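You operate a simulated robot arm through the tools that you are given. There is no shell and no other tool.

You are at the controls of a simulated two-armed robot. One attempt, no reset.

## Task
Set loom 1 to the job card, clear the counter and start it.
Fine: speed and length as printed; start last of the keys; the card then goes to the OUT pocket.

Only the result counts: the job must be done as asked and must still hold three seconds after the hand-in. Knocking over, shifting, dropping, spilling or breaking anything else fails it.

## Robot
Two 7-joint arms with fingered hands on one trunk that stands fixed in place. Base frame: the origin is at the foot of the trunk, x ahead of it, y to its left, z up; the work surface is at about z = 0.86. Readings come in m, rad, newtons and seconds.
The left shoulder is at [0.06, 0.177, 1], the right one opposite. Payload 4 kg a hand.
The TCP of each hand is the grasp point between the finger pads, 0.037 m short of the fingertips. In the tool frame z runs along the fingers and y along their closing line. The gripper opens to 0.124 m. The gripper's body begins 0.043 m behind the TCP. The gripper is a hand of 3 fingers: y runs from the thumb to the fingers, the wrist lies at [-0.015, -0.108, -0.202] in the tool frame.
Orientation is that of the tool frame in the base frame, as a unit quaternion [w, x, y, z]. With the fingers straight down and the wrist toward the robot, the tool's x, y and z point along [0, 1, 0], [1, 0, 0] and [0, 0, -1] of the base frame.

## Interface
- The arms move only by the tool nudge_tool. It takes "left_increments", "right_increments" or both (then of equal length, played together; a hand with none holds still); each is a list of rows, each a list of 2 entries, a list of its own where there are three numbers: the shift along the base's x, y, z in m, then the turn, a rotation vector about the base's x, y, z in rad. In form: [[[dx, dy, dz], [wx, wy, wz]], ...]. A call has 1 to 20 rows; each row is the pose to reach, as a shift and turn from the pose commanded when the call began. Rows are played at 5 a second. More than 0.05 m and 0.15 rad between two rows, and nothing of the call is played. A pose out of reach is approached as far as the arm can. The call stops where the force on the tool passes 60 N (or 10 N more than at its start, if that is more) or the arm is blocked; 0.2 s more then pass. In this call time passes only in rows, and 0.2 s behind the last. The reply holds the time, the measured pose of the TCP, the force on the tool along the base axes, the opening and the grip force, in the units named above and with some noise, with the torque about the TCP (base axes, N m) and any sound that the robot's microphone picked up.
- Cameras (640 x 400 px; columns grow to the right, rows downward): "scene" is now at [0.0427, -0.0439, 1.6438]; the picture's right is [-0.50, -0.87, 0.00], its down [-0.48, 0.28, -0.83] and it looks along [0.72, -0.41, -0.56] (base axes); focal length 240 px, centre (320, 200). "left" rides on the left gripper at [-0.064, -0.076, -0.137] in its tool frame; the picture's right is [-0.84, -0.26, 0.48], its down [0.48, -0.76, 0.43] and it looks along [0.25, 0.60, 0.76] (tool axes); focal length 256 px, centre (320, 200). "right" rides on the right gripper at [0.064, -0.076, -0.137] in its tool frame; the picture's right is [-0.84, 0.26, -0.48], its down [-0.48, -0.76, 0.43] and it looks along [-0.26, 0.60, 0.76] (tool axes); focal length 256 px, centre (320, 200).
- camera(camera): a new picture of that camera. No time passes.
- slide_trunk(by): slides the trunk up (or, below 0, down) by that many m; the arms and the scene camera ride with it, the base frame stays. It gives what a move gives, with no picture.
- curl_fingers(index, middle, thumb_bend, thumb_turn, hand): sets how far each is bent, from 0 (flat) to 1 (curled in); at 0.3 the hand is open as for a grip, at 0.7 the pads meet at the TCP. One left out holds its place. A second passes; each finger stops where it meets its share of the squeeze, and holds until it gets a number again. It is the only way to open and close the hand. It gives what a move gives, with no picture; readings hold the bend of each and the force on the fingers (four entries, about 0 where the hand has none), thumb and palm. thumb_turn goes from beside the hand (0) to across from the fingers (1), as for a grip.
- turn_head(pan, tilt): turns the head with the scene camera to pan (to the left, within 1.501 rad either way) and tilt (down, from -0.506 to 1.204), counted from straight ahead of the robot. It gives what a move gives.
- locate(camera, pixels): for up to 12 pixels [column, row] of the newest picture of that camera ("zoom" is the newest enlarged one), the place [x, y, z] in the base frame of the surface seen there, good to about 0.002 m, but the place of the scene camera against the robot may be out by one fixed shift of up to 0.025 m in any direction. No time passes.
- zoom(camera, box): a new picture of the part [left, top, right, bottom] of that camera's present view, enlarged. No time passes.
- sign_off(): hands the job in; it is judged then, once.

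Leave the grippers open and the arms clear of the work at the hand-in unless told otherwise.

The tools are called after "Emit:" as name(argument=value, ...) on one line, values as JSON. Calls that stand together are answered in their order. nudge_tool: Moves the arms, as the interface text tells. Its arguments: {"type":"object","properties":{"left_increments":{"type":"array"},"right_increments":{"type":"array"}},"required":[]} The other tools are called the same way: slide_trunk (by) slides the trunk up or down; curl_fingers (index, middle, thumb_bend, thumb_turn, hand) moves the fingers one by one; turn_head (pan, tilt) turns the head that bears the scene camera; camera (camera) takes a picture; locate (camera, pixels) gives the place of the surface under pixels of a picture; zoom (camera, box) takes an enlarged picture of a part of a camera's view; sign_off () hands the job in.

At the start:

```text
t: 0.0
left_ee_pos: [0.5173, 0.0528, 1.4475]
left_orientation: [0.0, 0.707, 0.708, -0.001]
left_wrist_force: [0.3, 0.3, -0.5]
left_moment: [-0.01, -0.02, 0.01]
left_width: 0.1234
left_finger_force: 0.1
left_shape: jaw
left_bend: [0.3, 0.3, 0.3, 0.98]
left_finger forces: [0.0, 0.0, 0.0, 0.1, 0.1, 0.0]
right_ee_pos: [0.4728, -0.3671, 1.4192]
right_orientation: [0.001, 0.707, 0.707, 0.0]
right_wrist_force: [-1.1, -0.2, 1.2]
right_moment: [0.01, -0.02, -0.02]
right_width: 0.1237
right_finger_force: 0.1
right_shape: jaw
right_bend: [0.3, 0.3, 0.3, 0.98]
right_finger forces: [0.0, 0.0, 0.0, 0.0, 0.1, 0.0]
trunk travel left (down, up): [-0.525, 0.065]
head pan, tilt: [-0.522, 0.59]
```

scene: 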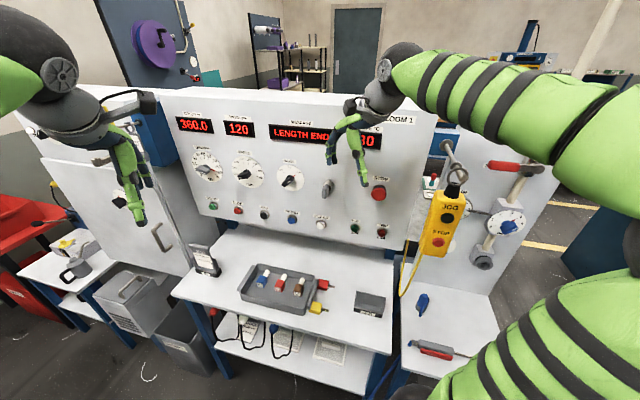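
right: 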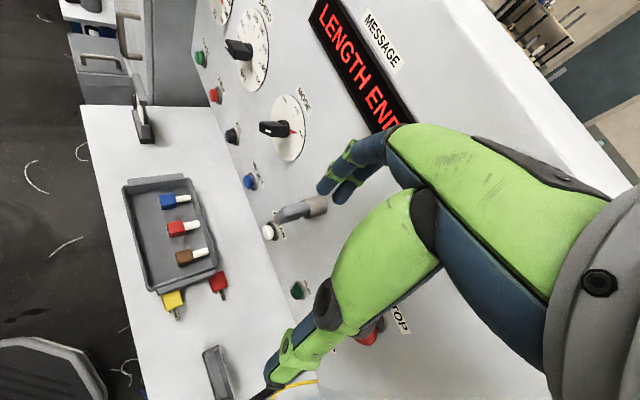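
left: 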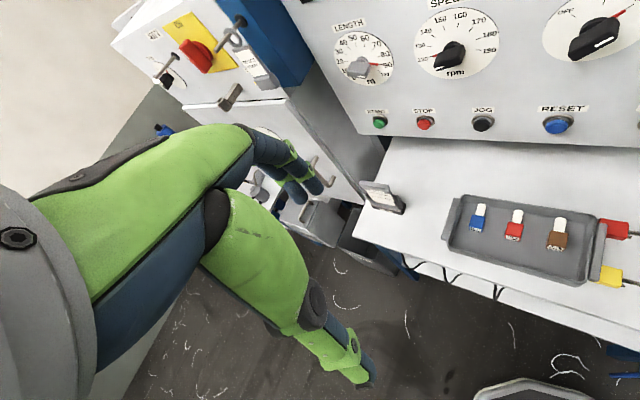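

I see a control panel with displays, knobs, keys, a tray of coloured keys/tags, a card holder on the table, and a pendant. I will enlarge several parts of the scene to read labels.

Emit:
zoom(camera="scene", box=[160, 80, 320, 180])

Emit:
zoom(camera="scene", box=[280, 80, 440, 180])

Emit:
zoom(camera="scene", box=[180, 180, 340, 280])

Emit:
zoom(camera="scene", box=[300, 180, 460, 280])

Emit:
zoom(camera="scene", box=[200, 260, 360, 360])

Emit:
zoom(camera="scene", box=[340, 270, 500, 370])

Emit:
zoom(camera="scene", box=[420, 130, 580, 230])

Emit:
zoom(camera="scene", box=[20, 100, 180, 200])

```text
4.00 times, centred on (240, 130) of scene
```

zoom: 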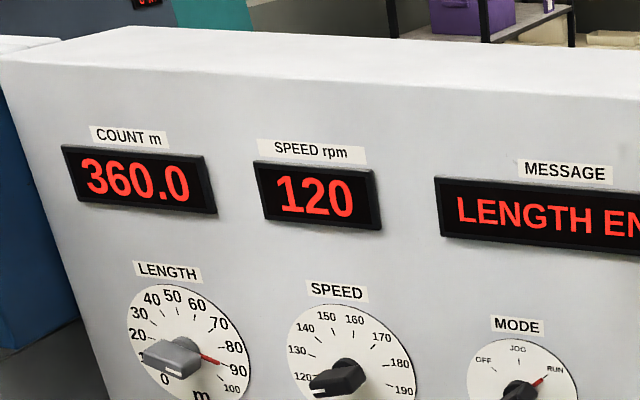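

```text
4.00 times, centred on (360, 130) of scene
```

zoom: 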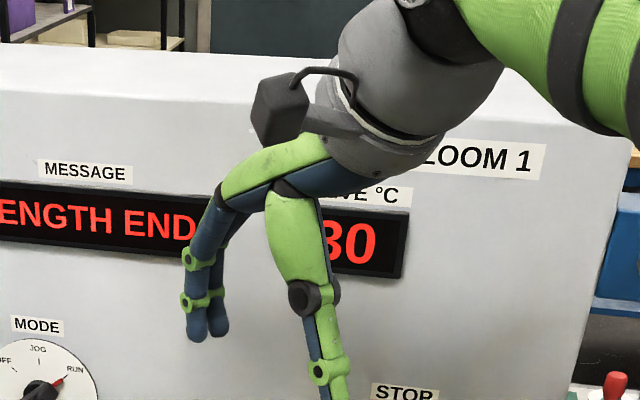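

```text
4.00 times, centred on (260, 230) of scene
```

zoom: 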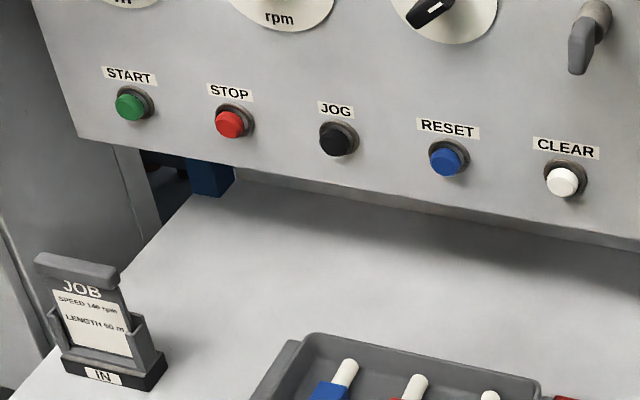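

```text
4.00 times, centred on (380, 230) of scene
```

zoom: 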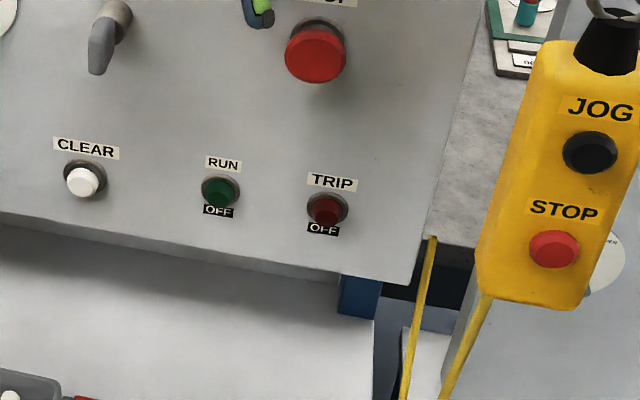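

```text
4.00 times, centred on (280, 310) of scene
```

zoom: 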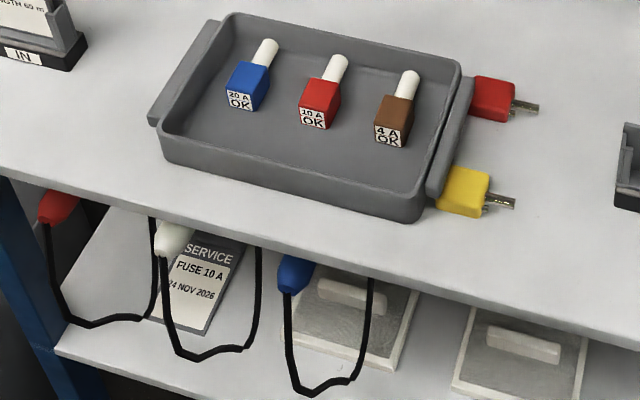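

```text
4.00 times, centred on (420, 320) of scene
```

zoom: 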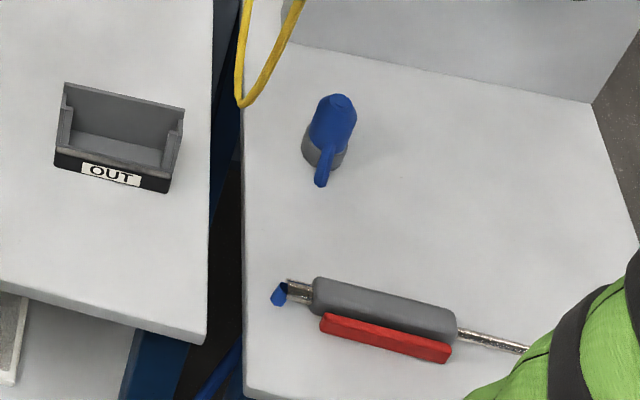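

```text
4.00 times, centred on (500, 180) of scene
```

zoom: 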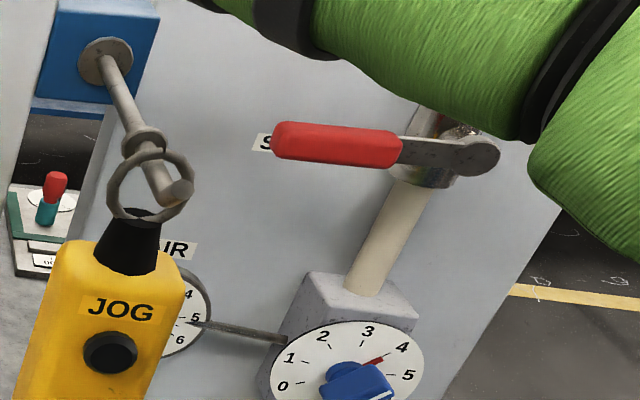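

```text
4.00 times, centred on (100, 150) of scene
```

zoom: 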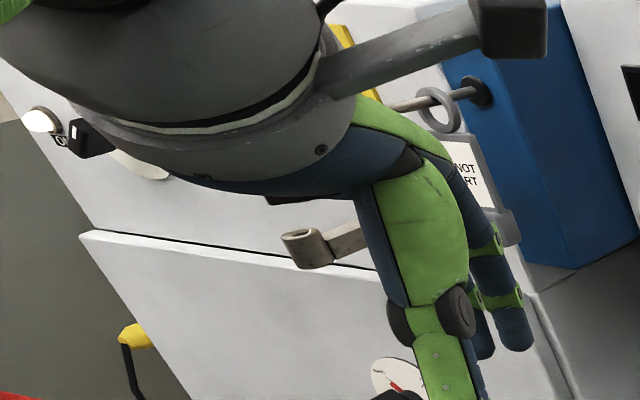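

The job card on the IN stand reads something like "SPEED 140 rpm / LENGTH 60 m". I will zoom in harder on it and on the dials from both scene and left cameras.

Emit:
zoom(camera="scene", box=[184, 238, 232, 282])

Emit:
zoom(camera="scene", box=[180, 140, 260, 190])

Emit:
zoom(camera="scene", box=[220, 145, 340, 220])

Emit:
zoom(camera="left", box=[310, 0, 510, 125])

Emit:
zoom(camera="left", box=[120, 0, 320, 125])

Emit:
zoom(camera="left", box=[480, 0, 640, 100])

Emit:
zoom(camera="left", box=[340, 160, 420, 230])

```text
9.09 times, centred on (208, 260) of scene
```

zoom: 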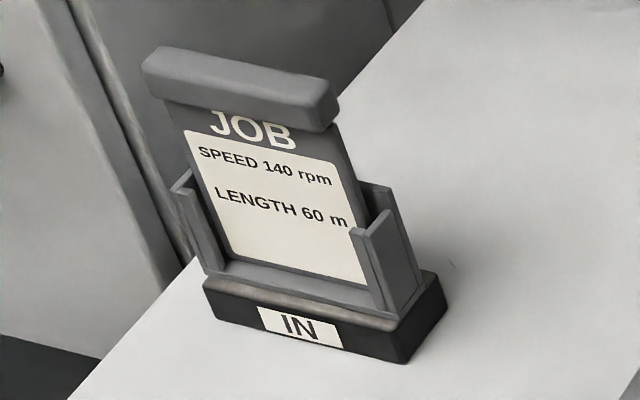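

```text
8.00 times, centred on (220, 165) of scene
```

zoom: 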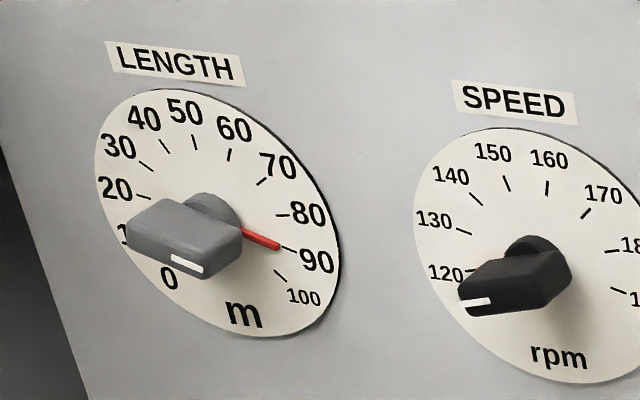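

```text
5.33 times, centred on (280, 182) of scene
```

zoom: 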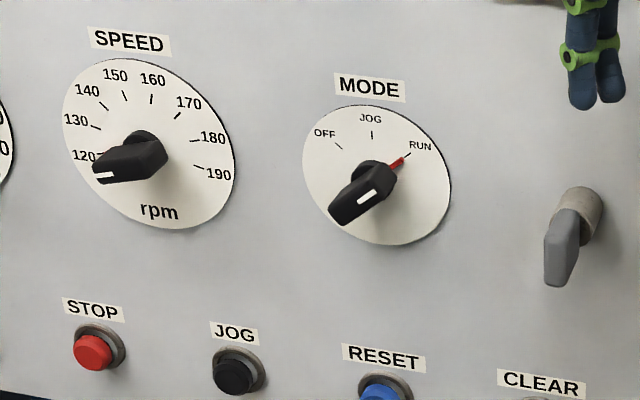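

```text
3.20 times, centred on (410, 62) of left
```

zoom: 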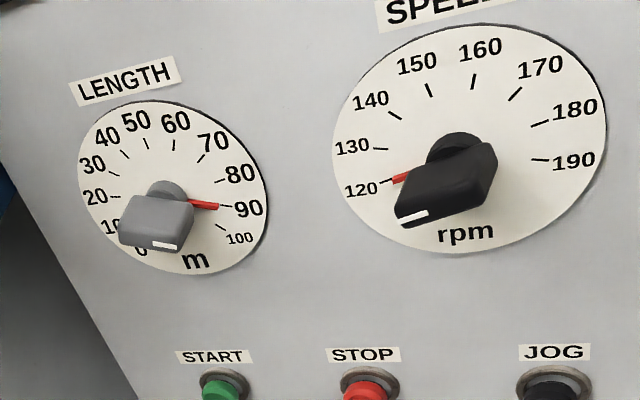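

```text
3.20 times, centred on (220, 62) of left
```

zoom: 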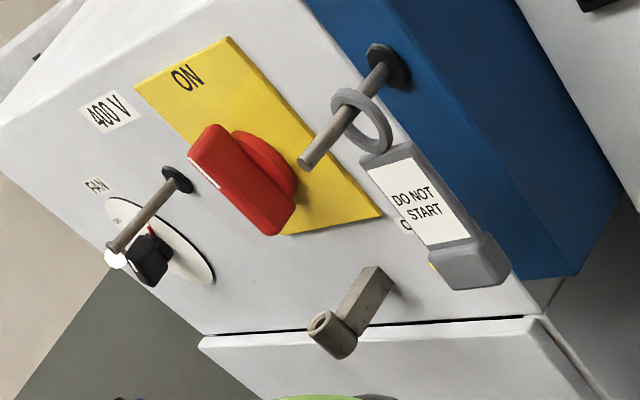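

```text
4.00 times, centred on (560, 50) of left
```

zoom: 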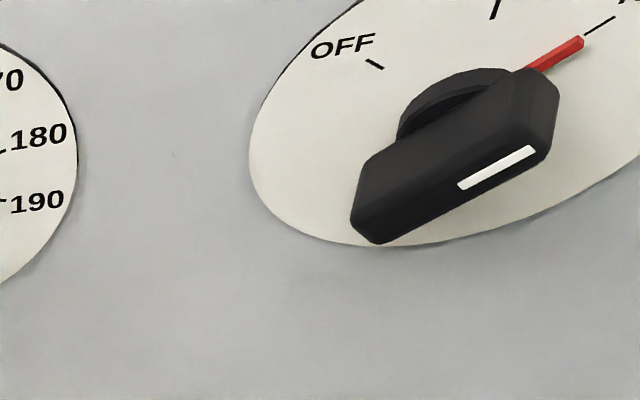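

```text
5.71 times, centred on (380, 195) of left
```

zoom: 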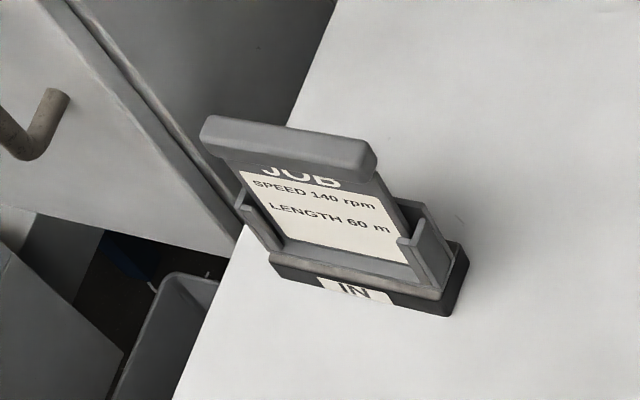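

The card reads SPEED 140 rpm, LENGTH 60 m. I now measure places of the panel parts: LENGTH knob (207,172), SPEED knob (248,173), MODE (290,180), START (213,206), CLEAR (320,224), RESET (291,219), card top (204,248), OUT pocket (370,300), tray, table.

Emit:
camera(camera="scene")

Emit:
locate(camera="scene", pixels=[[203, 172], [242, 177], [289, 181], [213, 206], [321, 225], [291, 219], [204, 247], [370, 300], [230, 270], [270, 200], [400, 220], [200, 215]])

```text
taken
```

scene: 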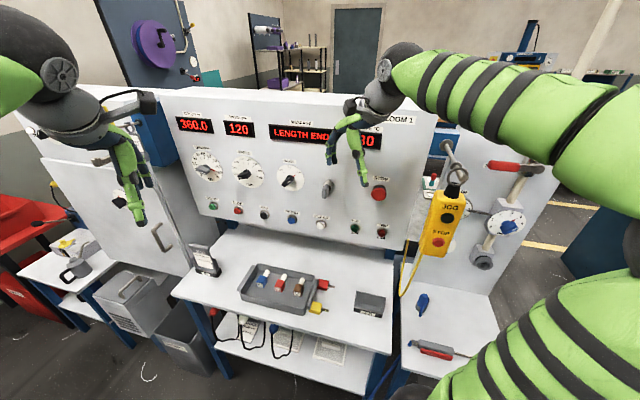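

```text
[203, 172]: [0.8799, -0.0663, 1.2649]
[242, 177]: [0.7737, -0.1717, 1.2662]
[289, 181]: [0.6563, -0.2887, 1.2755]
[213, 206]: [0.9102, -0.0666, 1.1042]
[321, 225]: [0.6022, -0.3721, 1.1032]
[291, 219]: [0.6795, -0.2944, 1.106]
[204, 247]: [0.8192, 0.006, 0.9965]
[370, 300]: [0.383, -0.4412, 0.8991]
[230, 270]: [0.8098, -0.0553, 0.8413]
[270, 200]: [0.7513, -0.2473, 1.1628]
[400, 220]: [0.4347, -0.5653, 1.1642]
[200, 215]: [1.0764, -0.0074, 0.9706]
```

The panel runs at 45° (facing direction about [-0.7, 0.7, 0]). Before touching anything I want to check the surroundings: the DO NOT START tag on the left cabinet, the air valve and gauge at right. I will turn the head.

Emit:
turn_head(pan=-0.1, tilt=0.5)

Emit:
camera(camera="scene")

```text
t: 0.9
left_ee_pos: [0.5174, 0.0535, 1.4484]
left_orientation: [0.0, 0.708, 0.707, 0.0]
left_wrist_force: [0.5, -0.3, -1.4]
left_moment: [0.02, 0.01, -0.02]
left_width: 0.1239
left_finger_force: 0.2
left_shape: jaw
left_bend: [0.3, 0.3, 0.3, 0.98]
left_finger forces: [0.1, 0.0, 0.0, 0.0, 0.0, 0.1]
right_ee_pos: [0.4726, -0.3668, 1.4187]
right_orientation: [-0.001, 0.707, 0.707, 0.0]
right_wrist_force: [-0.6, -0.4, 0.6]
right_moment: [0.0, 0.0, 0.0]
right_width: 0.1238
right_finger_force: 0.0
right_shape: jaw
right_bend: [0.3, 0.3, 0.3, 0.98]
right_finger forces: [0.0, 0.1, 0.0, 0.1, 0.1, 0.0]
trunk travel left (down, up): [-0.525, 0.065]
head pan, tilt: [-0.099, 0.499]
```

```text
taken
```

scene: 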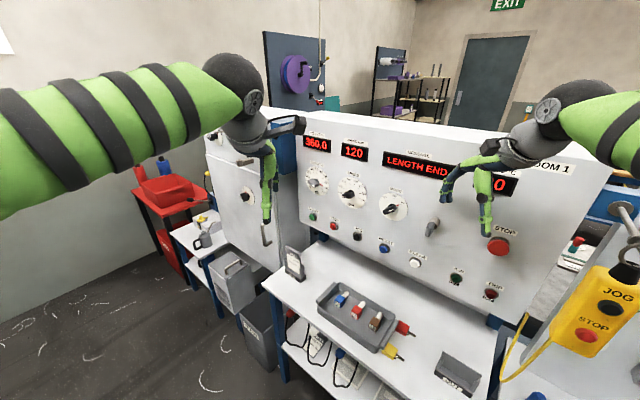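

The left wrist camera is exact in the robot's frame, so I'll locate the same features there to work out the scene camera's shift: LENGTH knob face, keys START (379,122), STOP (425,123), JOG (483,124), RESET (557,124), IN card.

Emit:
camera(camera="left")

Emit:
locate(camera="left", pixels=[[379, 122], [425, 123], [483, 124], [557, 125], [420, 100], [520, 110], [400, 20], [530, 20], [386, 190], [480, 210], [515, 215], [557, 225]])

Emit:
camera(camera="right")

Emit:
locate(camera="scene", pixels=[[313, 216], [333, 226], [357, 236], [384, 248], [415, 263], [316, 181], [350, 194], [390, 209], [292, 249], [340, 300]])

```text
taken
```

left: 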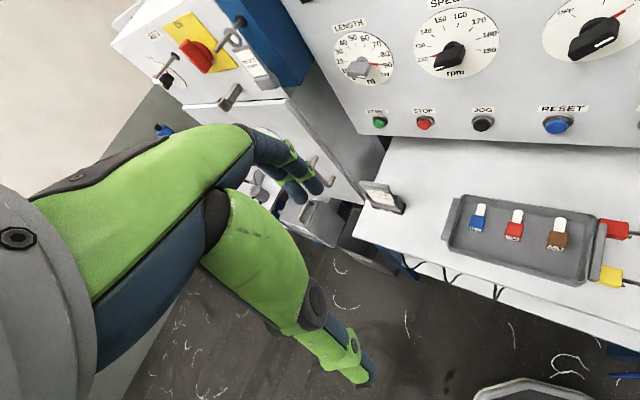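

```text
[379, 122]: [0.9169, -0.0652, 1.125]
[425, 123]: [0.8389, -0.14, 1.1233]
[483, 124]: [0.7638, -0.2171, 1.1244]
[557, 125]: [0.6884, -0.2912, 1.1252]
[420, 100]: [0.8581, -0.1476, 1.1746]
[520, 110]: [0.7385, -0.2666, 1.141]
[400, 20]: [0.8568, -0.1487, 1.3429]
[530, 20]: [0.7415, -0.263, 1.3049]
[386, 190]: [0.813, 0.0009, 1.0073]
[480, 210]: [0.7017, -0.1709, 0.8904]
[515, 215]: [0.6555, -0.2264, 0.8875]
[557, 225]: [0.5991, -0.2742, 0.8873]
```

```text
taken
```

right: 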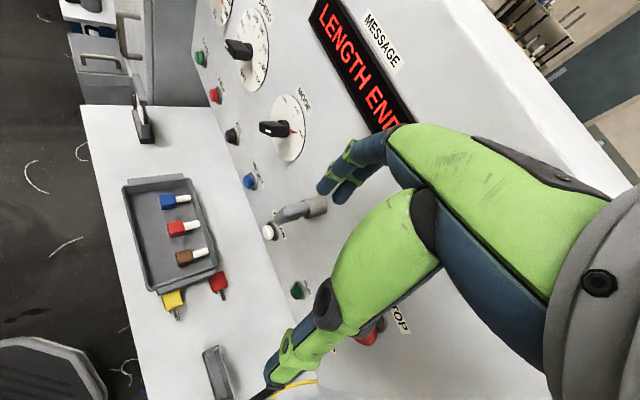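

```text
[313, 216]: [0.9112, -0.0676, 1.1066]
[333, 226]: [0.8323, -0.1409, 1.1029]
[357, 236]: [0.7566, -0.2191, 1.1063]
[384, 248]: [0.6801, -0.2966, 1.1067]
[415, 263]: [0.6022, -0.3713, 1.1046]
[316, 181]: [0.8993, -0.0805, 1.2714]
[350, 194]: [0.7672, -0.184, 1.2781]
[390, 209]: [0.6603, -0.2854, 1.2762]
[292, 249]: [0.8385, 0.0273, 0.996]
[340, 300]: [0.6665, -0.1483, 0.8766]
```

Scene readings need about [+0.007, +0.003, +0.019]. The panel plane is vertical with outward normal [-0.707, 0.707, 0]. Now I locate dial edges of LENGTH (334-394, 31-86) and SPEED in the left view, plus knob faces.

Emit:
locate(camera="left", pixels=[[336, 56], [392, 63], [361, 33], [371, 85], [358, 70], [417, 45], [496, 45], [460, 10], [450, 77], [450, 55], [375, 65], [437, 55]])

Emit:
zoom(camera="left", box=[325, 20, 405, 95])

Emit:
zoom(camera="right", box=[200, 0, 320, 110])

Emit:
zoom(camera="scene", box=[540, 160, 640, 300])

```text
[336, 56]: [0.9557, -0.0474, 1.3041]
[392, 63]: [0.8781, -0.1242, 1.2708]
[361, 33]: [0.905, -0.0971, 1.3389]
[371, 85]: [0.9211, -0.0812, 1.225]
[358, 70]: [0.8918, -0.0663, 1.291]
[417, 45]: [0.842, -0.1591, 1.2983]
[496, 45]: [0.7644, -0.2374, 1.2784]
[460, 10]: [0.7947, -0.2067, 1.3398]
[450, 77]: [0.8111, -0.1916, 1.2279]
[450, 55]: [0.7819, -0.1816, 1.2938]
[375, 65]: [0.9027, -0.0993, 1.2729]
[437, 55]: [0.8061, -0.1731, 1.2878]
```

```text
5.33 times, centred on (365, 58) of left
```

zoom: 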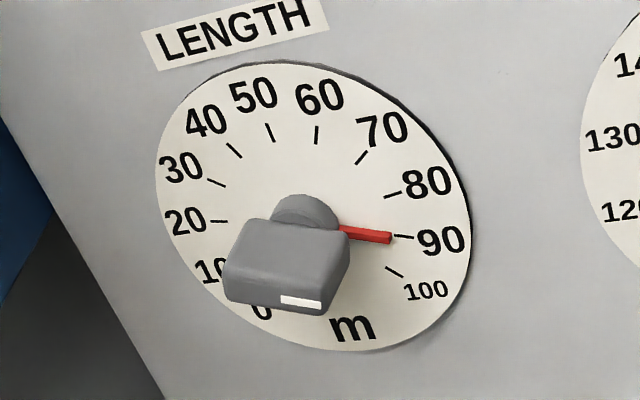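

```text
3.64 times, centred on (260, 55) of right
```

zoom: 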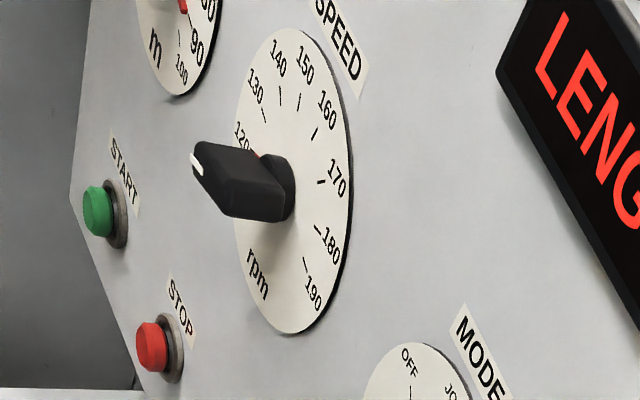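

```text
2.86 times, centred on (590, 230) of scene
```

zoom: 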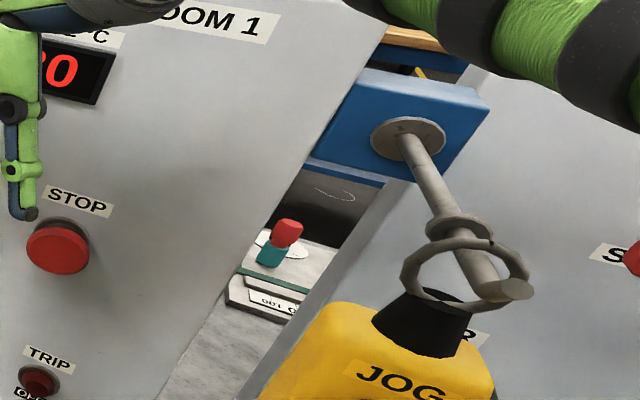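

LENGTH stands near 90 and SPEED near 120; MODE is on RUN. LENGTH dial centre is about u=-0.588, z=1.283 (u along the panel), which means about [0.917, -0.086, 1.283] on the panel. I'll turn the left hand to face the panel (fingers along [0.707,-0.707,0], finger-closing line vertical), and bring it 0.2 m in front of the LENGTH knob.

Emit:
nudge_tool(left_increments=[[[0.0194, 0.0007, -0.0126], [-0.0472, -0.114, -0.0472]], [[0.0388, 0.0014, -0.0252], [-0.0945, -0.228, -0.0945]], [[0.0582, 0.0022, -0.0377], [-0.1417, -0.342, -0.1417]], [[0.0775, 0.0029, -0.0503], [-0.1889, -0.456, -0.1889]], [[0.0969, 0.0036, -0.0629], [-0.2362, -0.57, -0.2362]], [[0.1163, 0.0043, -0.0755], [-0.2834, -0.684, -0.2834]], [[0.1357, 0.0051, -0.088], [-0.3306, -0.798, -0.3306]], [[0.1551, 0.0058, -0.1006], [-0.3778, -0.912, -0.3778]], [[0.1745, 0.0065, -0.1132], [-0.4251, -1.026, -0.4251]], [[0.1938, 0.0072, -0.1258], [-0.4723, -1.14, -0.4723]], [[0.2132, 0.008, -0.1383], [-0.5195, -1.254, -0.5195]], [[0.2326, 0.0087, -0.1509], [-0.5668, -1.368, -0.5668]], [[0.252, 0.0094, -0.1635], [-0.614, -1.482, -0.614]]])

Emit:
camera(camera="left")

Emit:
camera(camera="scene")

```text
t: 3.9
left_ee_pos: [0.7658, 0.0706, 1.3162]
left_orientation: [0.641, 0.658, 0.251, 0.304]
left_wrist_force: [0.7, -0.8, -1.0]
left_moment: [-0.02, 0.0, 0.03]
left_width: 0.1239
left_finger_force: 0.0
left_shape: jaw
left_bend: [0.3, 0.3, 0.3, 0.98]
left_finger forces: [0.0, 0.0, 0.1, 0.1, 0.0, 0.1]
left hand out of reach, approached as far as the arm can: row 6, 7, 8, 9
right_ee_pos: [0.4727, -0.3664, 1.4186]
right_orientation: [0.0, 0.707, 0.707, -0.001]
right_wrist_force: [-0.3, 0.1, 1.0]
right_moment: [-0.01, -0.01, 0.01]
right_width: 0.1236
right_finger_force: 0.0
right_shape: jaw
right_bend: [0.3, 0.3, 0.3, 0.98]
right_finger forces: [0.0, 0.0, 0.0, 0.0, 0.1, 0.0]
trunk travel left (down, up): [-0.525, 0.065]
head pan, tilt: [-0.099, 0.499]
stopped in row 13 (left hand): the arm was blocked; the commanded pose is now the measured one
```

```text
taken
```

left: 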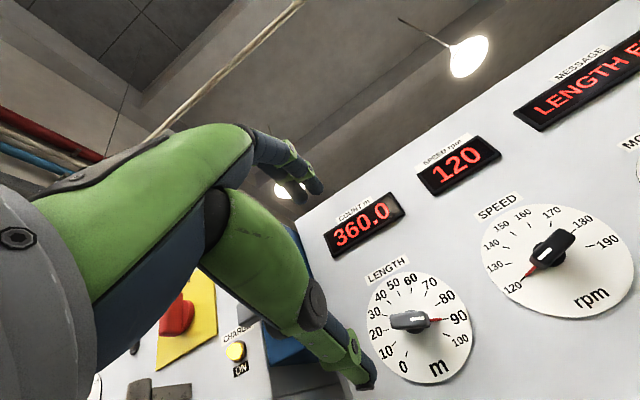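

```text
taken
```

scene: 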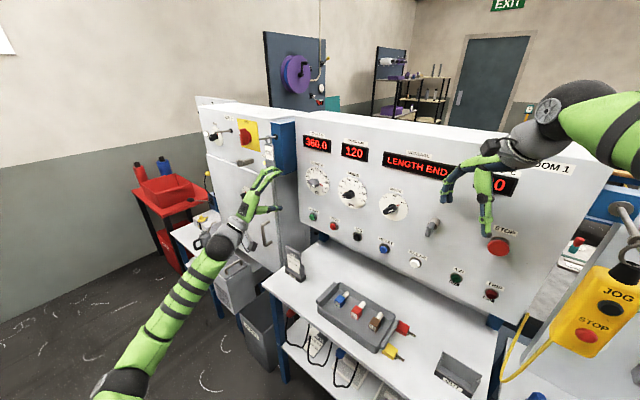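

The hand now faces the panel, slightly short of the target pose (blocked at the last row, no force). LENGTH appears at 90 and SPEED at 120. I'll look closer at the dials, and at the left cabinet which is now visible at (200-290, 100-240).

Emit:
zoom(camera="scene", box=[200, 90, 300, 190])

Emit:
zoom(camera="left", box=[360, 260, 480, 390])

Emit:
zoom(camera="left", box=[475, 190, 640, 330])

Emit:
zoom(camera="left", box=[80, 240, 340, 400])

```text
4.00 times, centred on (250, 140) of scene
```

zoom: 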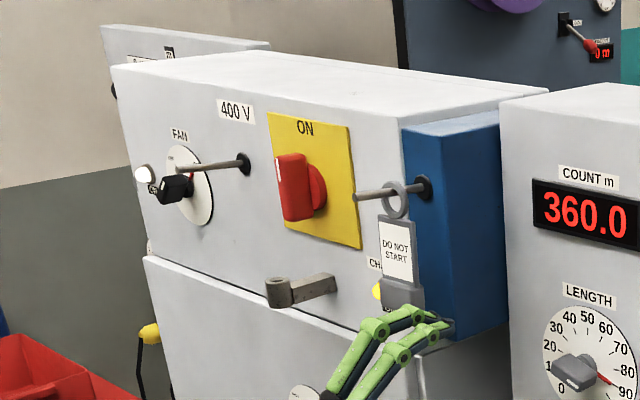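

```text
3.08 times, centred on (420, 325) of left
```

zoom: 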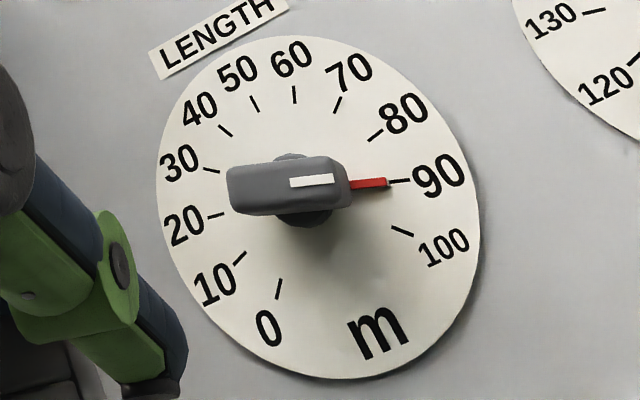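

```text
2.86 times, centred on (558, 260) of left
```

zoom: 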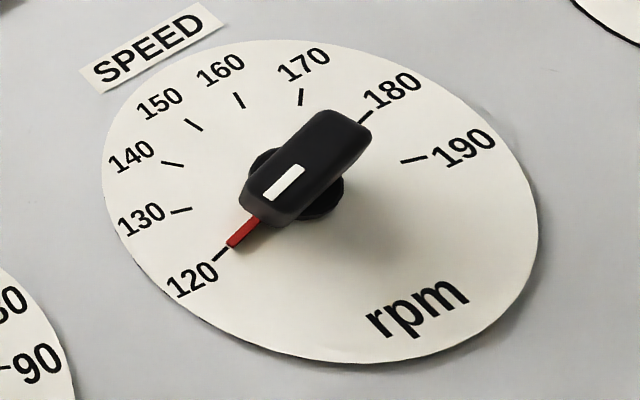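

```text
2.46 times, centred on (210, 320) of left
```

zoom: 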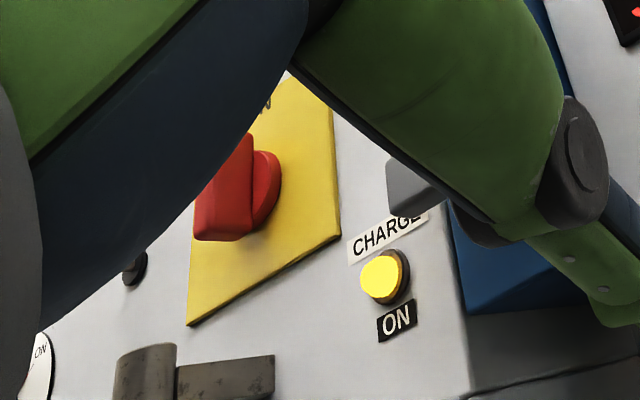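

The isolator is ON, CHARGED lamp is on, and the DO NOT START tag hangs stored on a peg of the blue post, not on the isolator — I leave it be but must keep my hand clear of it. I locate the tag and my fingertips to see the clearance.

Emit:
locate(camera="scene", pixels=[[269, 153], [270, 164], [258, 138], [268, 138], [274, 172], [272, 178], [283, 150], [280, 208], [240, 210], [232, 228]])

Emit:
locate(camera="left", pixels=[[371, 296], [455, 344], [412, 275], [440, 383], [408, 321], [482, 248], [632, 270], [540, 205], [590, 318], [552, 248], [431, 321], [426, 321]])

```text
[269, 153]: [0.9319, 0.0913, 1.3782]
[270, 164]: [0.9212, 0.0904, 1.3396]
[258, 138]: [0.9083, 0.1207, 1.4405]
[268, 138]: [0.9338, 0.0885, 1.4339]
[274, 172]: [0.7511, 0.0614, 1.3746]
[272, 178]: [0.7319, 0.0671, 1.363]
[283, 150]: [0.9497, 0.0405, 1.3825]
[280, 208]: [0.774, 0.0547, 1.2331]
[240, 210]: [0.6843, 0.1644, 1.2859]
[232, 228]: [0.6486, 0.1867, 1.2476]
```

```text
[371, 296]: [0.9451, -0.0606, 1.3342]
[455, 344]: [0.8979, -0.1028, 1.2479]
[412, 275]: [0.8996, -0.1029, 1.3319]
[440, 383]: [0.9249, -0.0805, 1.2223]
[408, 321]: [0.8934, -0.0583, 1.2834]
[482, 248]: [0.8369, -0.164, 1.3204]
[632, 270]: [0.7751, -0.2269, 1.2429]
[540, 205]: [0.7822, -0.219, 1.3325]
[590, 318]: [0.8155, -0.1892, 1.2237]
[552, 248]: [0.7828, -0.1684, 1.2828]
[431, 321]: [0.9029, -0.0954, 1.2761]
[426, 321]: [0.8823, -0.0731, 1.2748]
```

The tag is about 0.14 m to the left of the knob axis, fine. I want the exact knob centre and size, so I take a tight zoom on the LENGTH knob and measure its block corners.

Emit:
zoom(camera="left", box=[384, 300, 448, 340])

```text
10.00 times, centred on (416, 320) of left
```

zoom: 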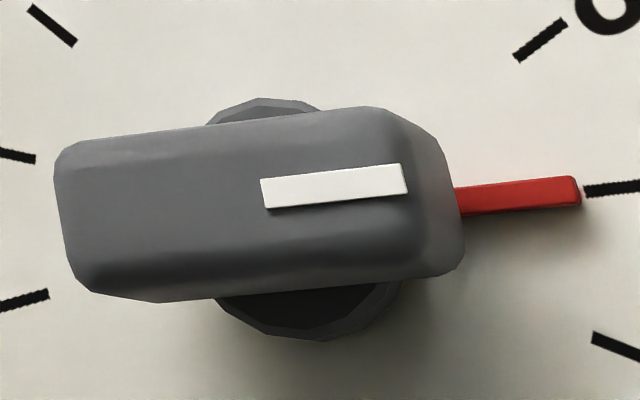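

Emit:
locate(camera="zoom", pixels=[[70, 160], [385, 120], [430, 270], [90, 275], [270, 195], [400, 180], [250, 215], [570, 195], [610, 188], [540, 40], [615, 345], [50, 25]])

Emit:
zoom(camera="left", box=[518, 222, 582, 262])

```text
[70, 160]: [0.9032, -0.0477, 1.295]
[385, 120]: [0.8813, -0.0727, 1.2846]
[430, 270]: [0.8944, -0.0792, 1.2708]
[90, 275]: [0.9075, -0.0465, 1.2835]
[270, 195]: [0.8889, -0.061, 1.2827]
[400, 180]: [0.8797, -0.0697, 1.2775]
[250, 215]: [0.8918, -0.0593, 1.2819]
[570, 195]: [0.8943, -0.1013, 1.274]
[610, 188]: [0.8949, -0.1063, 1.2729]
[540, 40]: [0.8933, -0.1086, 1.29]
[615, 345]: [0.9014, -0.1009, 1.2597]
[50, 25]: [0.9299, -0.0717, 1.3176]
```

```text
10.00 times, centred on (550, 242) of left
```

zoom: 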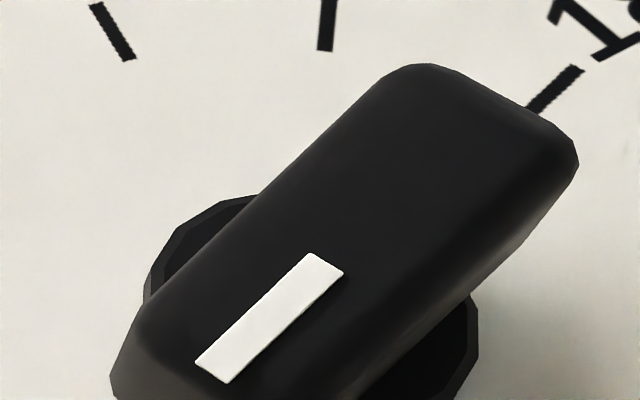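

From the ticks, LENGTH axis is at u=-0.591, z=1.285, ticks 27° per 10 m, needle now at 90. I do the same with the SPEED ticks in the left view.

Emit:
zoom(camera="left", box=[496, 210, 600, 290])

Emit:
locate(camera="left", pixels=[[523.4, 278.9], [509, 263.5], [506.3, 247.4], [513.9, 233.4], [529.7, 225], [551, 224], [573.7, 231], [590.5, 246], [529, 272], [552, 250], [565, 237]])

```text
5.00 times, centred on (548, 250) of left
```

zoom: 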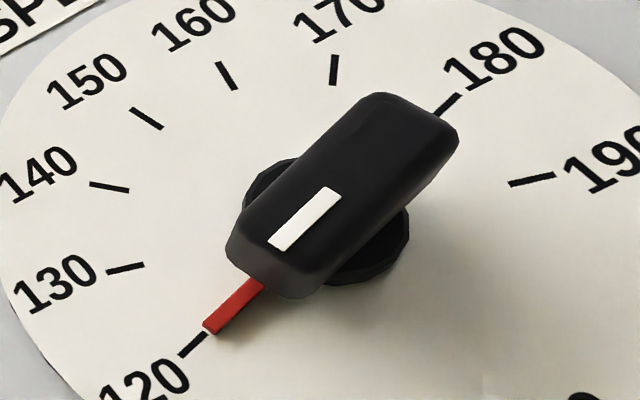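

```text
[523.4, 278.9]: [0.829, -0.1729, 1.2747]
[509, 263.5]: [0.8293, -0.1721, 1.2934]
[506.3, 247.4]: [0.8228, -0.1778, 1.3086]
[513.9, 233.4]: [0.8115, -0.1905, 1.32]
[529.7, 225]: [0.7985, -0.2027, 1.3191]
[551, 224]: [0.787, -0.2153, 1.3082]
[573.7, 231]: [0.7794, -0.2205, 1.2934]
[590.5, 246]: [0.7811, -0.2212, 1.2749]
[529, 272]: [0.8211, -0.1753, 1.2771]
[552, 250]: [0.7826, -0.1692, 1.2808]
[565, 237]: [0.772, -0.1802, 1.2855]
```

SPEED axis is at u=-0.430, z=1.284 with 30° per 10 rpm; LENGTH axis u=-0.590, z=1.2845. I now align the left hand so the closing line crosses the LENGTH bar (18° clockwise from vertical) and bring the TCP to 0.16 m off the panel.

Emit:
nudge_tool(left_increments=[[[0.0101, -0.0106, -0.0079], [0.0434, -0.0399, -0.0052]], [[0.0202, -0.0212, -0.0159], [0.0868, -0.0798, -0.0104]], [[0.0302, -0.0317, -0.0238], [0.1302, -0.1197, -0.0156]], [[0.0403, -0.0423, -0.0317], [0.1736, -0.1596, -0.0208]]])

Emit:
camera(camera="left")

Emit:
camera(camera="scene")

```text
t: 4.9
left_ee_pos: [0.8054, 0.028, 1.2825]
left_orientation: [0.603, 0.688, 0.166, 0.369]
left_wrist_force: [-0.7, 0.9, 0.6]
left_moment: [0.02, -0.02, -0.02]
left_width: 0.1241
left_finger_force: 0.0
left_shape: jaw
left_bend: [0.3, 0.3, 0.3, 0.98]
left_finger forces: [0.1, 0.0, 0.0, 0.0, 0.0, 0.0]
right_ee_pos: [0.4729, -0.3662, 1.4186]
right_orientation: [-0.001, 0.707, 0.707, 0.0]
right_wrist_force: [-0.7, 0.1, -0.5]
right_moment: [-0.02, 0.02, -0.01]
right_width: 0.1239
right_finger_force: 0.0
right_shape: jaw
right_bend: [0.3, 0.3, 0.3, 0.98]
right_finger forces: [0.0, 0.0, 0.0, 0.1, 0.1, 0.0]
trunk travel left (down, up): [-0.525, 0.065]
head pan, tilt: [-0.099, 0.499]
```

```text
taken
```

left: 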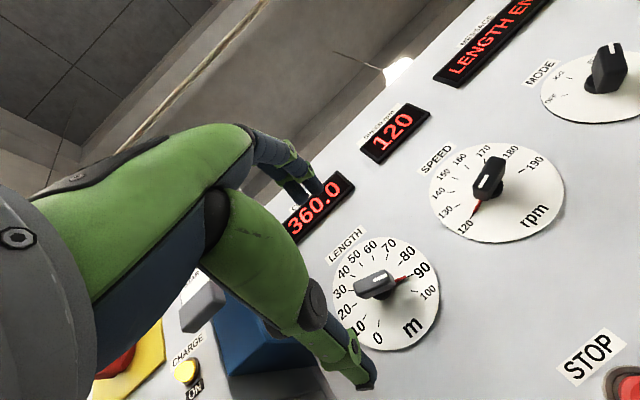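

```text
taken
```

scene: 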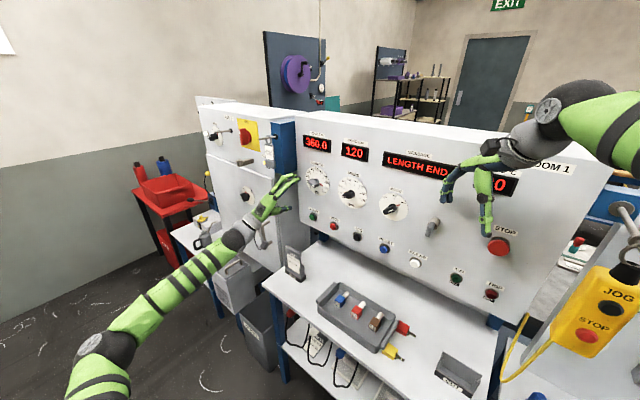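

The hand is lined up; by projection the tool axis should meet the knob face at about (370,283), and the knob appears at about (375,284). I zoom to check before advancing.

Emit:
zoom(camera="left", box=[328, 240, 424, 320])

Emit:
zoom(camera="scene", box=[230, 150, 350, 250])

```text
5.00 times, centred on (376, 280) of left
```

zoom: 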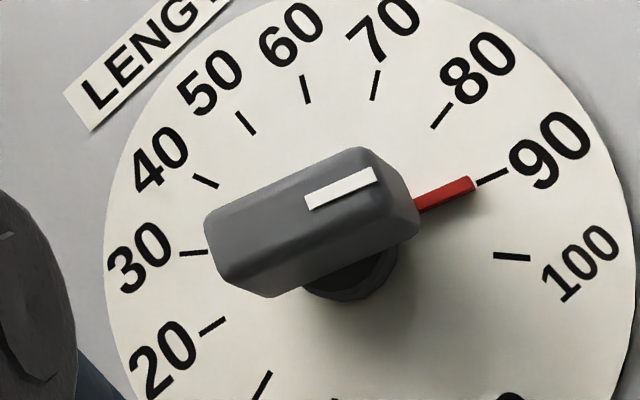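

```text
4.00 times, centred on (290, 200) of scene
```

zoom: 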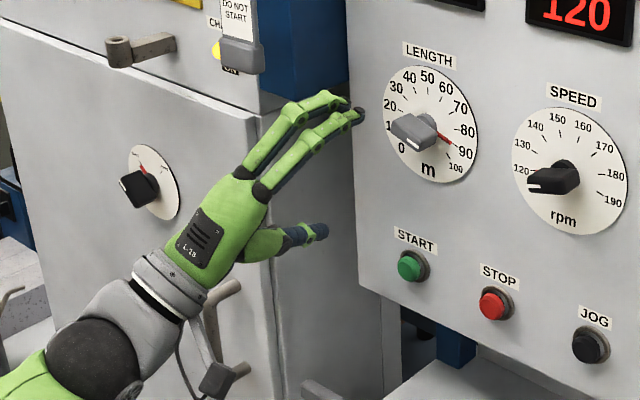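

Alignment is within about 3 mm. I partly close the left hand (0.5) so it approaches with a narrower opening.

Emit:
curl_fingers(hand="left", index=0.5, middle=0.5, thumb_bend=0.5)

Emit:
camera(camera="left")

Emit:
zoom(camera="scene", box=[230, 150, 350, 250])

```text
t: 5.9
left_ee_pos: [0.8048, 0.0289, 1.2831]
left_orientation: [0.603, 0.688, 0.167, 0.369]
left_wrist_force: [-0.8, 0.5, 0.3]
left_moment: [-0.04, -0.04, 0.01]
left_width: 0.0626
left_finger_force: 0.0
left_shape: fingers
left_bend: [0.5, 0.5, 0.5, 0.98]
left_finger forces: [0.0, 0.0, 0.0, 0.0, 0.0, 0.0]
right_ee_pos: [0.4727, -0.3667, 1.4189]
right_orientation: [0.0, 0.707, 0.707, -0.001]
right_wrist_force: [-0.1, 0.0, 0.1]
right_moment: [0.0, -0.01, 0.0]
right_width: 0.1237
right_finger_force: 0.1
right_shape: jaw
right_bend: [0.3, 0.3, 0.3, 0.98]
right_finger forces: [0.0, 0.0, 0.0, 0.0, 0.1, 0.1]
trunk travel left (down, up): [-0.525, 0.065]
head pan, tilt: [-0.099, 0.499]
```

```text
taken
```

left: 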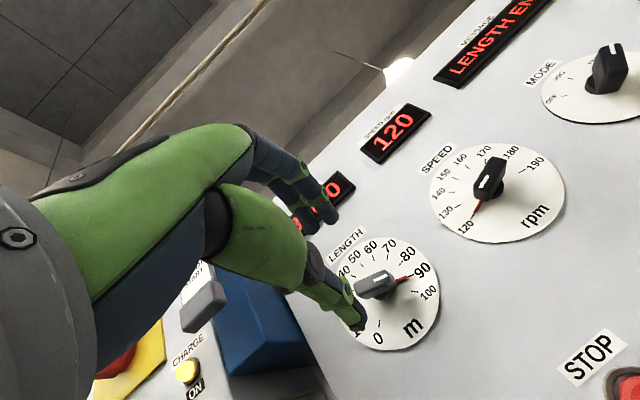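

```text
4.00 times, centred on (290, 200) of scene
```

zoom: 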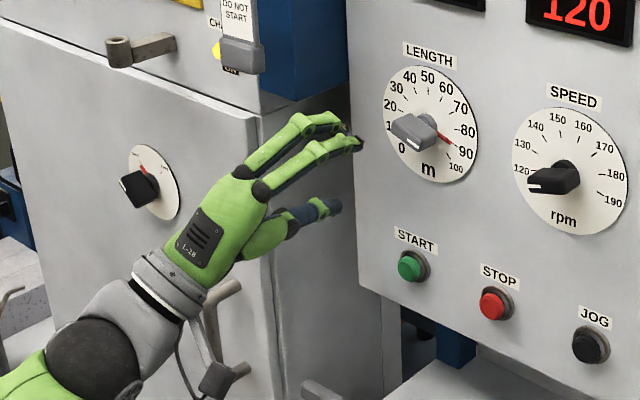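

The opening is 0.063 m. I advance 0.10 m toward the knob along the fingers and look again.

Emit:
nudge_tool(left_increments=[[[0.0177, -0.0177, 0.0005], [0, 0, 0]], [[0.0354, -0.0354, 0.001], [0, 0, 0]], [[0.053, -0.053, 0.0015], [0, 0, 0]], [[0.0672, -0.0672, 0.0015], [0, 0, 0]]])

Emit:
camera(camera="left")

Emit:
zoom(camera="scene", box=[260, 140, 360, 220])

```text
t: 6.9
left_ee_pos: [0.8753, -0.0386, 1.2857]
left_orientation: [0.602, 0.688, 0.167, 0.369]
left_wrist_force: [0.9, -0.6, 0.4]
left_moment: [0.01, 0.0, 0.02]
left_width: 0.0628
left_finger_force: 0.0
left_shape: fingers
left_bend: [0.5, 0.5, 0.5, 0.98]
left_finger forces: [0.0, 0.1, 0.1, 0.0, 0.0, 0.0]
right_ee_pos: [0.4737, -0.3672, 1.4185]
right_orientation: [0.0, 0.707, 0.707, 0.0]
right_wrist_force: [-0.4, 0.0, -0.5]
right_moment: [-0.02, -0.01, -0.03]
right_width: 0.1237
right_finger_force: 0.0
right_shape: jaw
right_bend: [0.3, 0.3, 0.3, 0.98]
right_finger forces: [0.0, 0.0, 0.1, 0.1, 0.1, 0.0]
trunk travel left (down, up): [-0.525, 0.065]
head pan, tilt: [-0.099, 0.499]
```

```text
taken
```

left: 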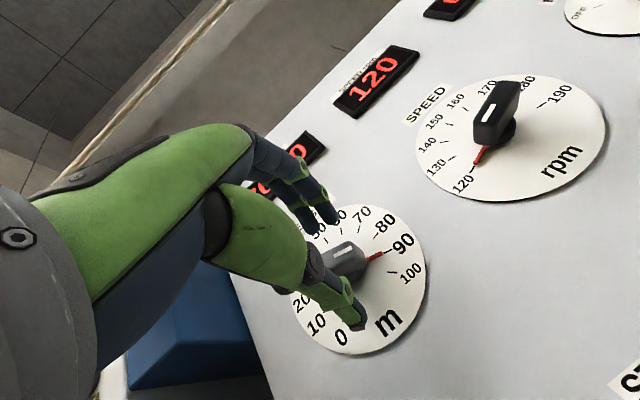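

```text
5.00 times, centred on (310, 180) of scene
```

zoom: 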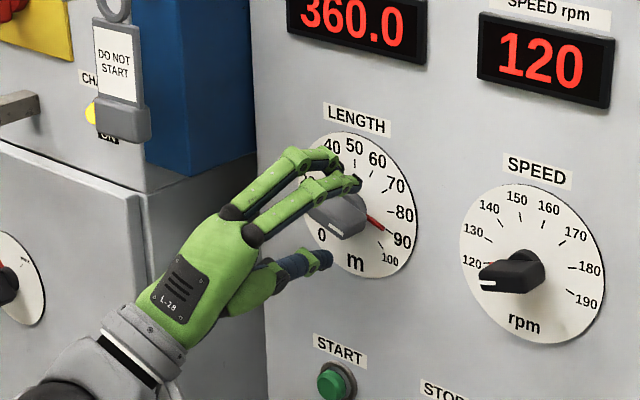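

The fingers straddle the knob: index/middle above, thumb below. TCP is at n=-0.646; I go 0.016 m further (tips about 8 mm from the panel).

Emit:
nudge_tool(left_increments=[[[0.0057, -0.0057, 0], [0, 0, 0]], [[0.0113, -0.0113, 0], [0, 0, 0]]])

Emit:
camera(camera="left")

Emit:
zoom(camera="scene", box=[280, 150, 350, 210])

```text
t: 7.5
left_ee_pos: [0.8846, -0.0498, 1.2856]
left_orientation: [0.603, 0.688, 0.166, 0.369]
left_wrist_force: [-0.7, 0.5, 0.1]
left_moment: [0.0, 0.02, -0.04]
left_width: 0.0625
left_finger_force: 0.1
left_shape: fingers
left_bend: [0.5, 0.5, 0.5, 0.98]
left_finger forces: [0.0, 0.0, 0.0, 0.1, 0.1, 0.1]
right_ee_pos: [0.4729, -0.3658, 1.4179]
right_orientation: [0.0, 0.707, 0.707, 0.0]
right_wrist_force: [0.4, -0.3, 0.8]
right_moment: [0.03, 0.02, 0.0]
right_width: 0.1234
right_finger_force: 0.0
right_shape: jaw
right_bend: [0.3, 0.3, 0.3, 0.98]
right_finger forces: [0.0, 0.0, 0.0, 0.0, 0.0, 0.0]
trunk travel left (down, up): [-0.525, 0.065]
head pan, tilt: [-0.099, 0.499]
```

```text
taken
```

left: 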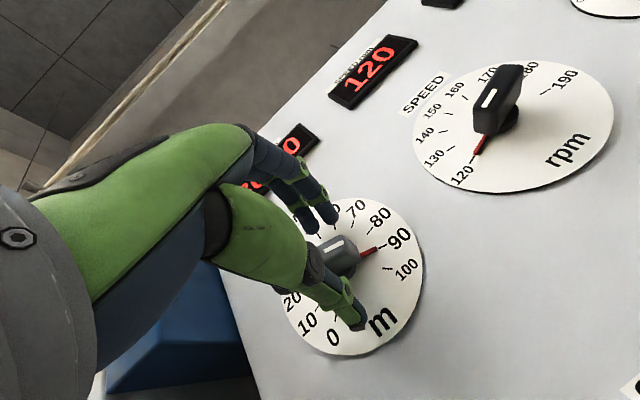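

```text
6.67 times, centred on (315, 180) of scene
```

zoom: 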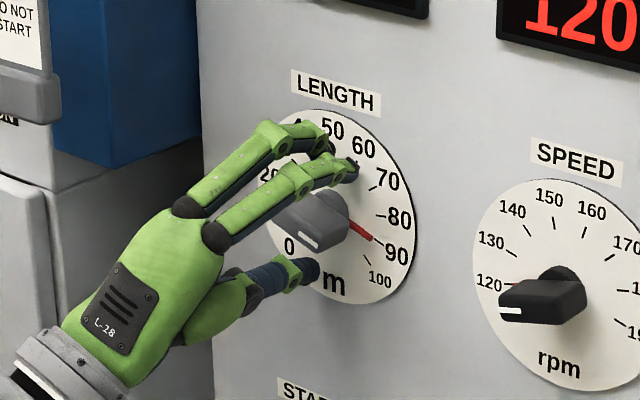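

TCP is at u=-0.590, n=-0.661, z=1.2856 with no contact. I close the three fingers on the LENGTH bar.

Emit:
curl_fingers(hand="left", index=0.7, middle=0.7, thumb_bend=0.7)

Emit:
camera(camera="left")

Emit:
zoom(camera="scene", box=[280, 150, 350, 210])

```text
t: 8.5
left_ee_pos: [0.8853, -0.045, 1.2837]
left_orientation: [0.603, 0.687, 0.168, 0.369]
left_wrist_force: [-1.8, 8.2, -9.6]
left_moment: [0.04, -0.09, -0.02]
left_width: 0.0208
left_finger_force: 15.8
left_shape: fingers
left_bend: [0.66, 0.66, 0.65, 0.97]
left_finger forces: [5.5, 6.3, 0.0, 0.0, 20.1, 0.1]
right_ee_pos: [0.4734, -0.3646, 1.4186]
right_orientation: [0.0, 0.707, 0.707, 0.0]
right_wrist_force: [0.2, 0.0, -0.3]
right_moment: [-0.02, 0.02, 0.0]
right_width: 0.1236
right_finger_force: 0.1
right_shape: jaw
right_bend: [0.3, 0.3, 0.3, 0.98]
right_finger forces: [0.1, 0.0, 0.0, 0.1, 0.0, 0.0]
trunk travel left (down, up): [-0.525, 0.065]
head pan, tilt: [-0.099, 0.499]
```

```text
taken
```

left: 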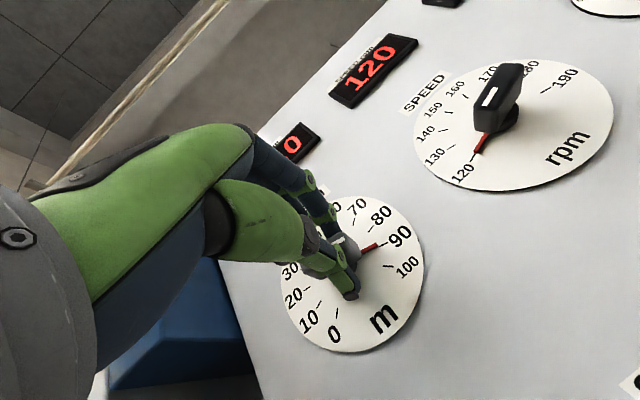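

```text
6.67 times, centred on (315, 180) of scene
```

zoom: 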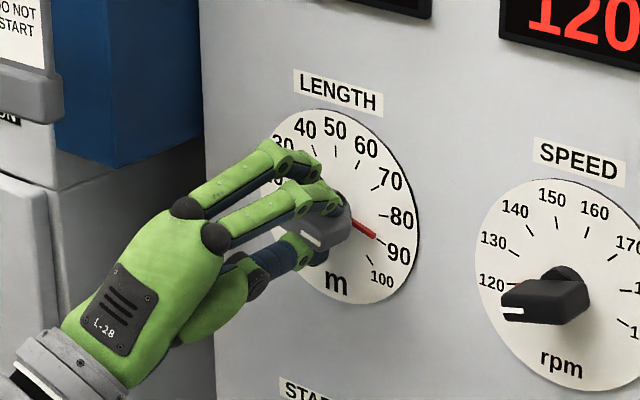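

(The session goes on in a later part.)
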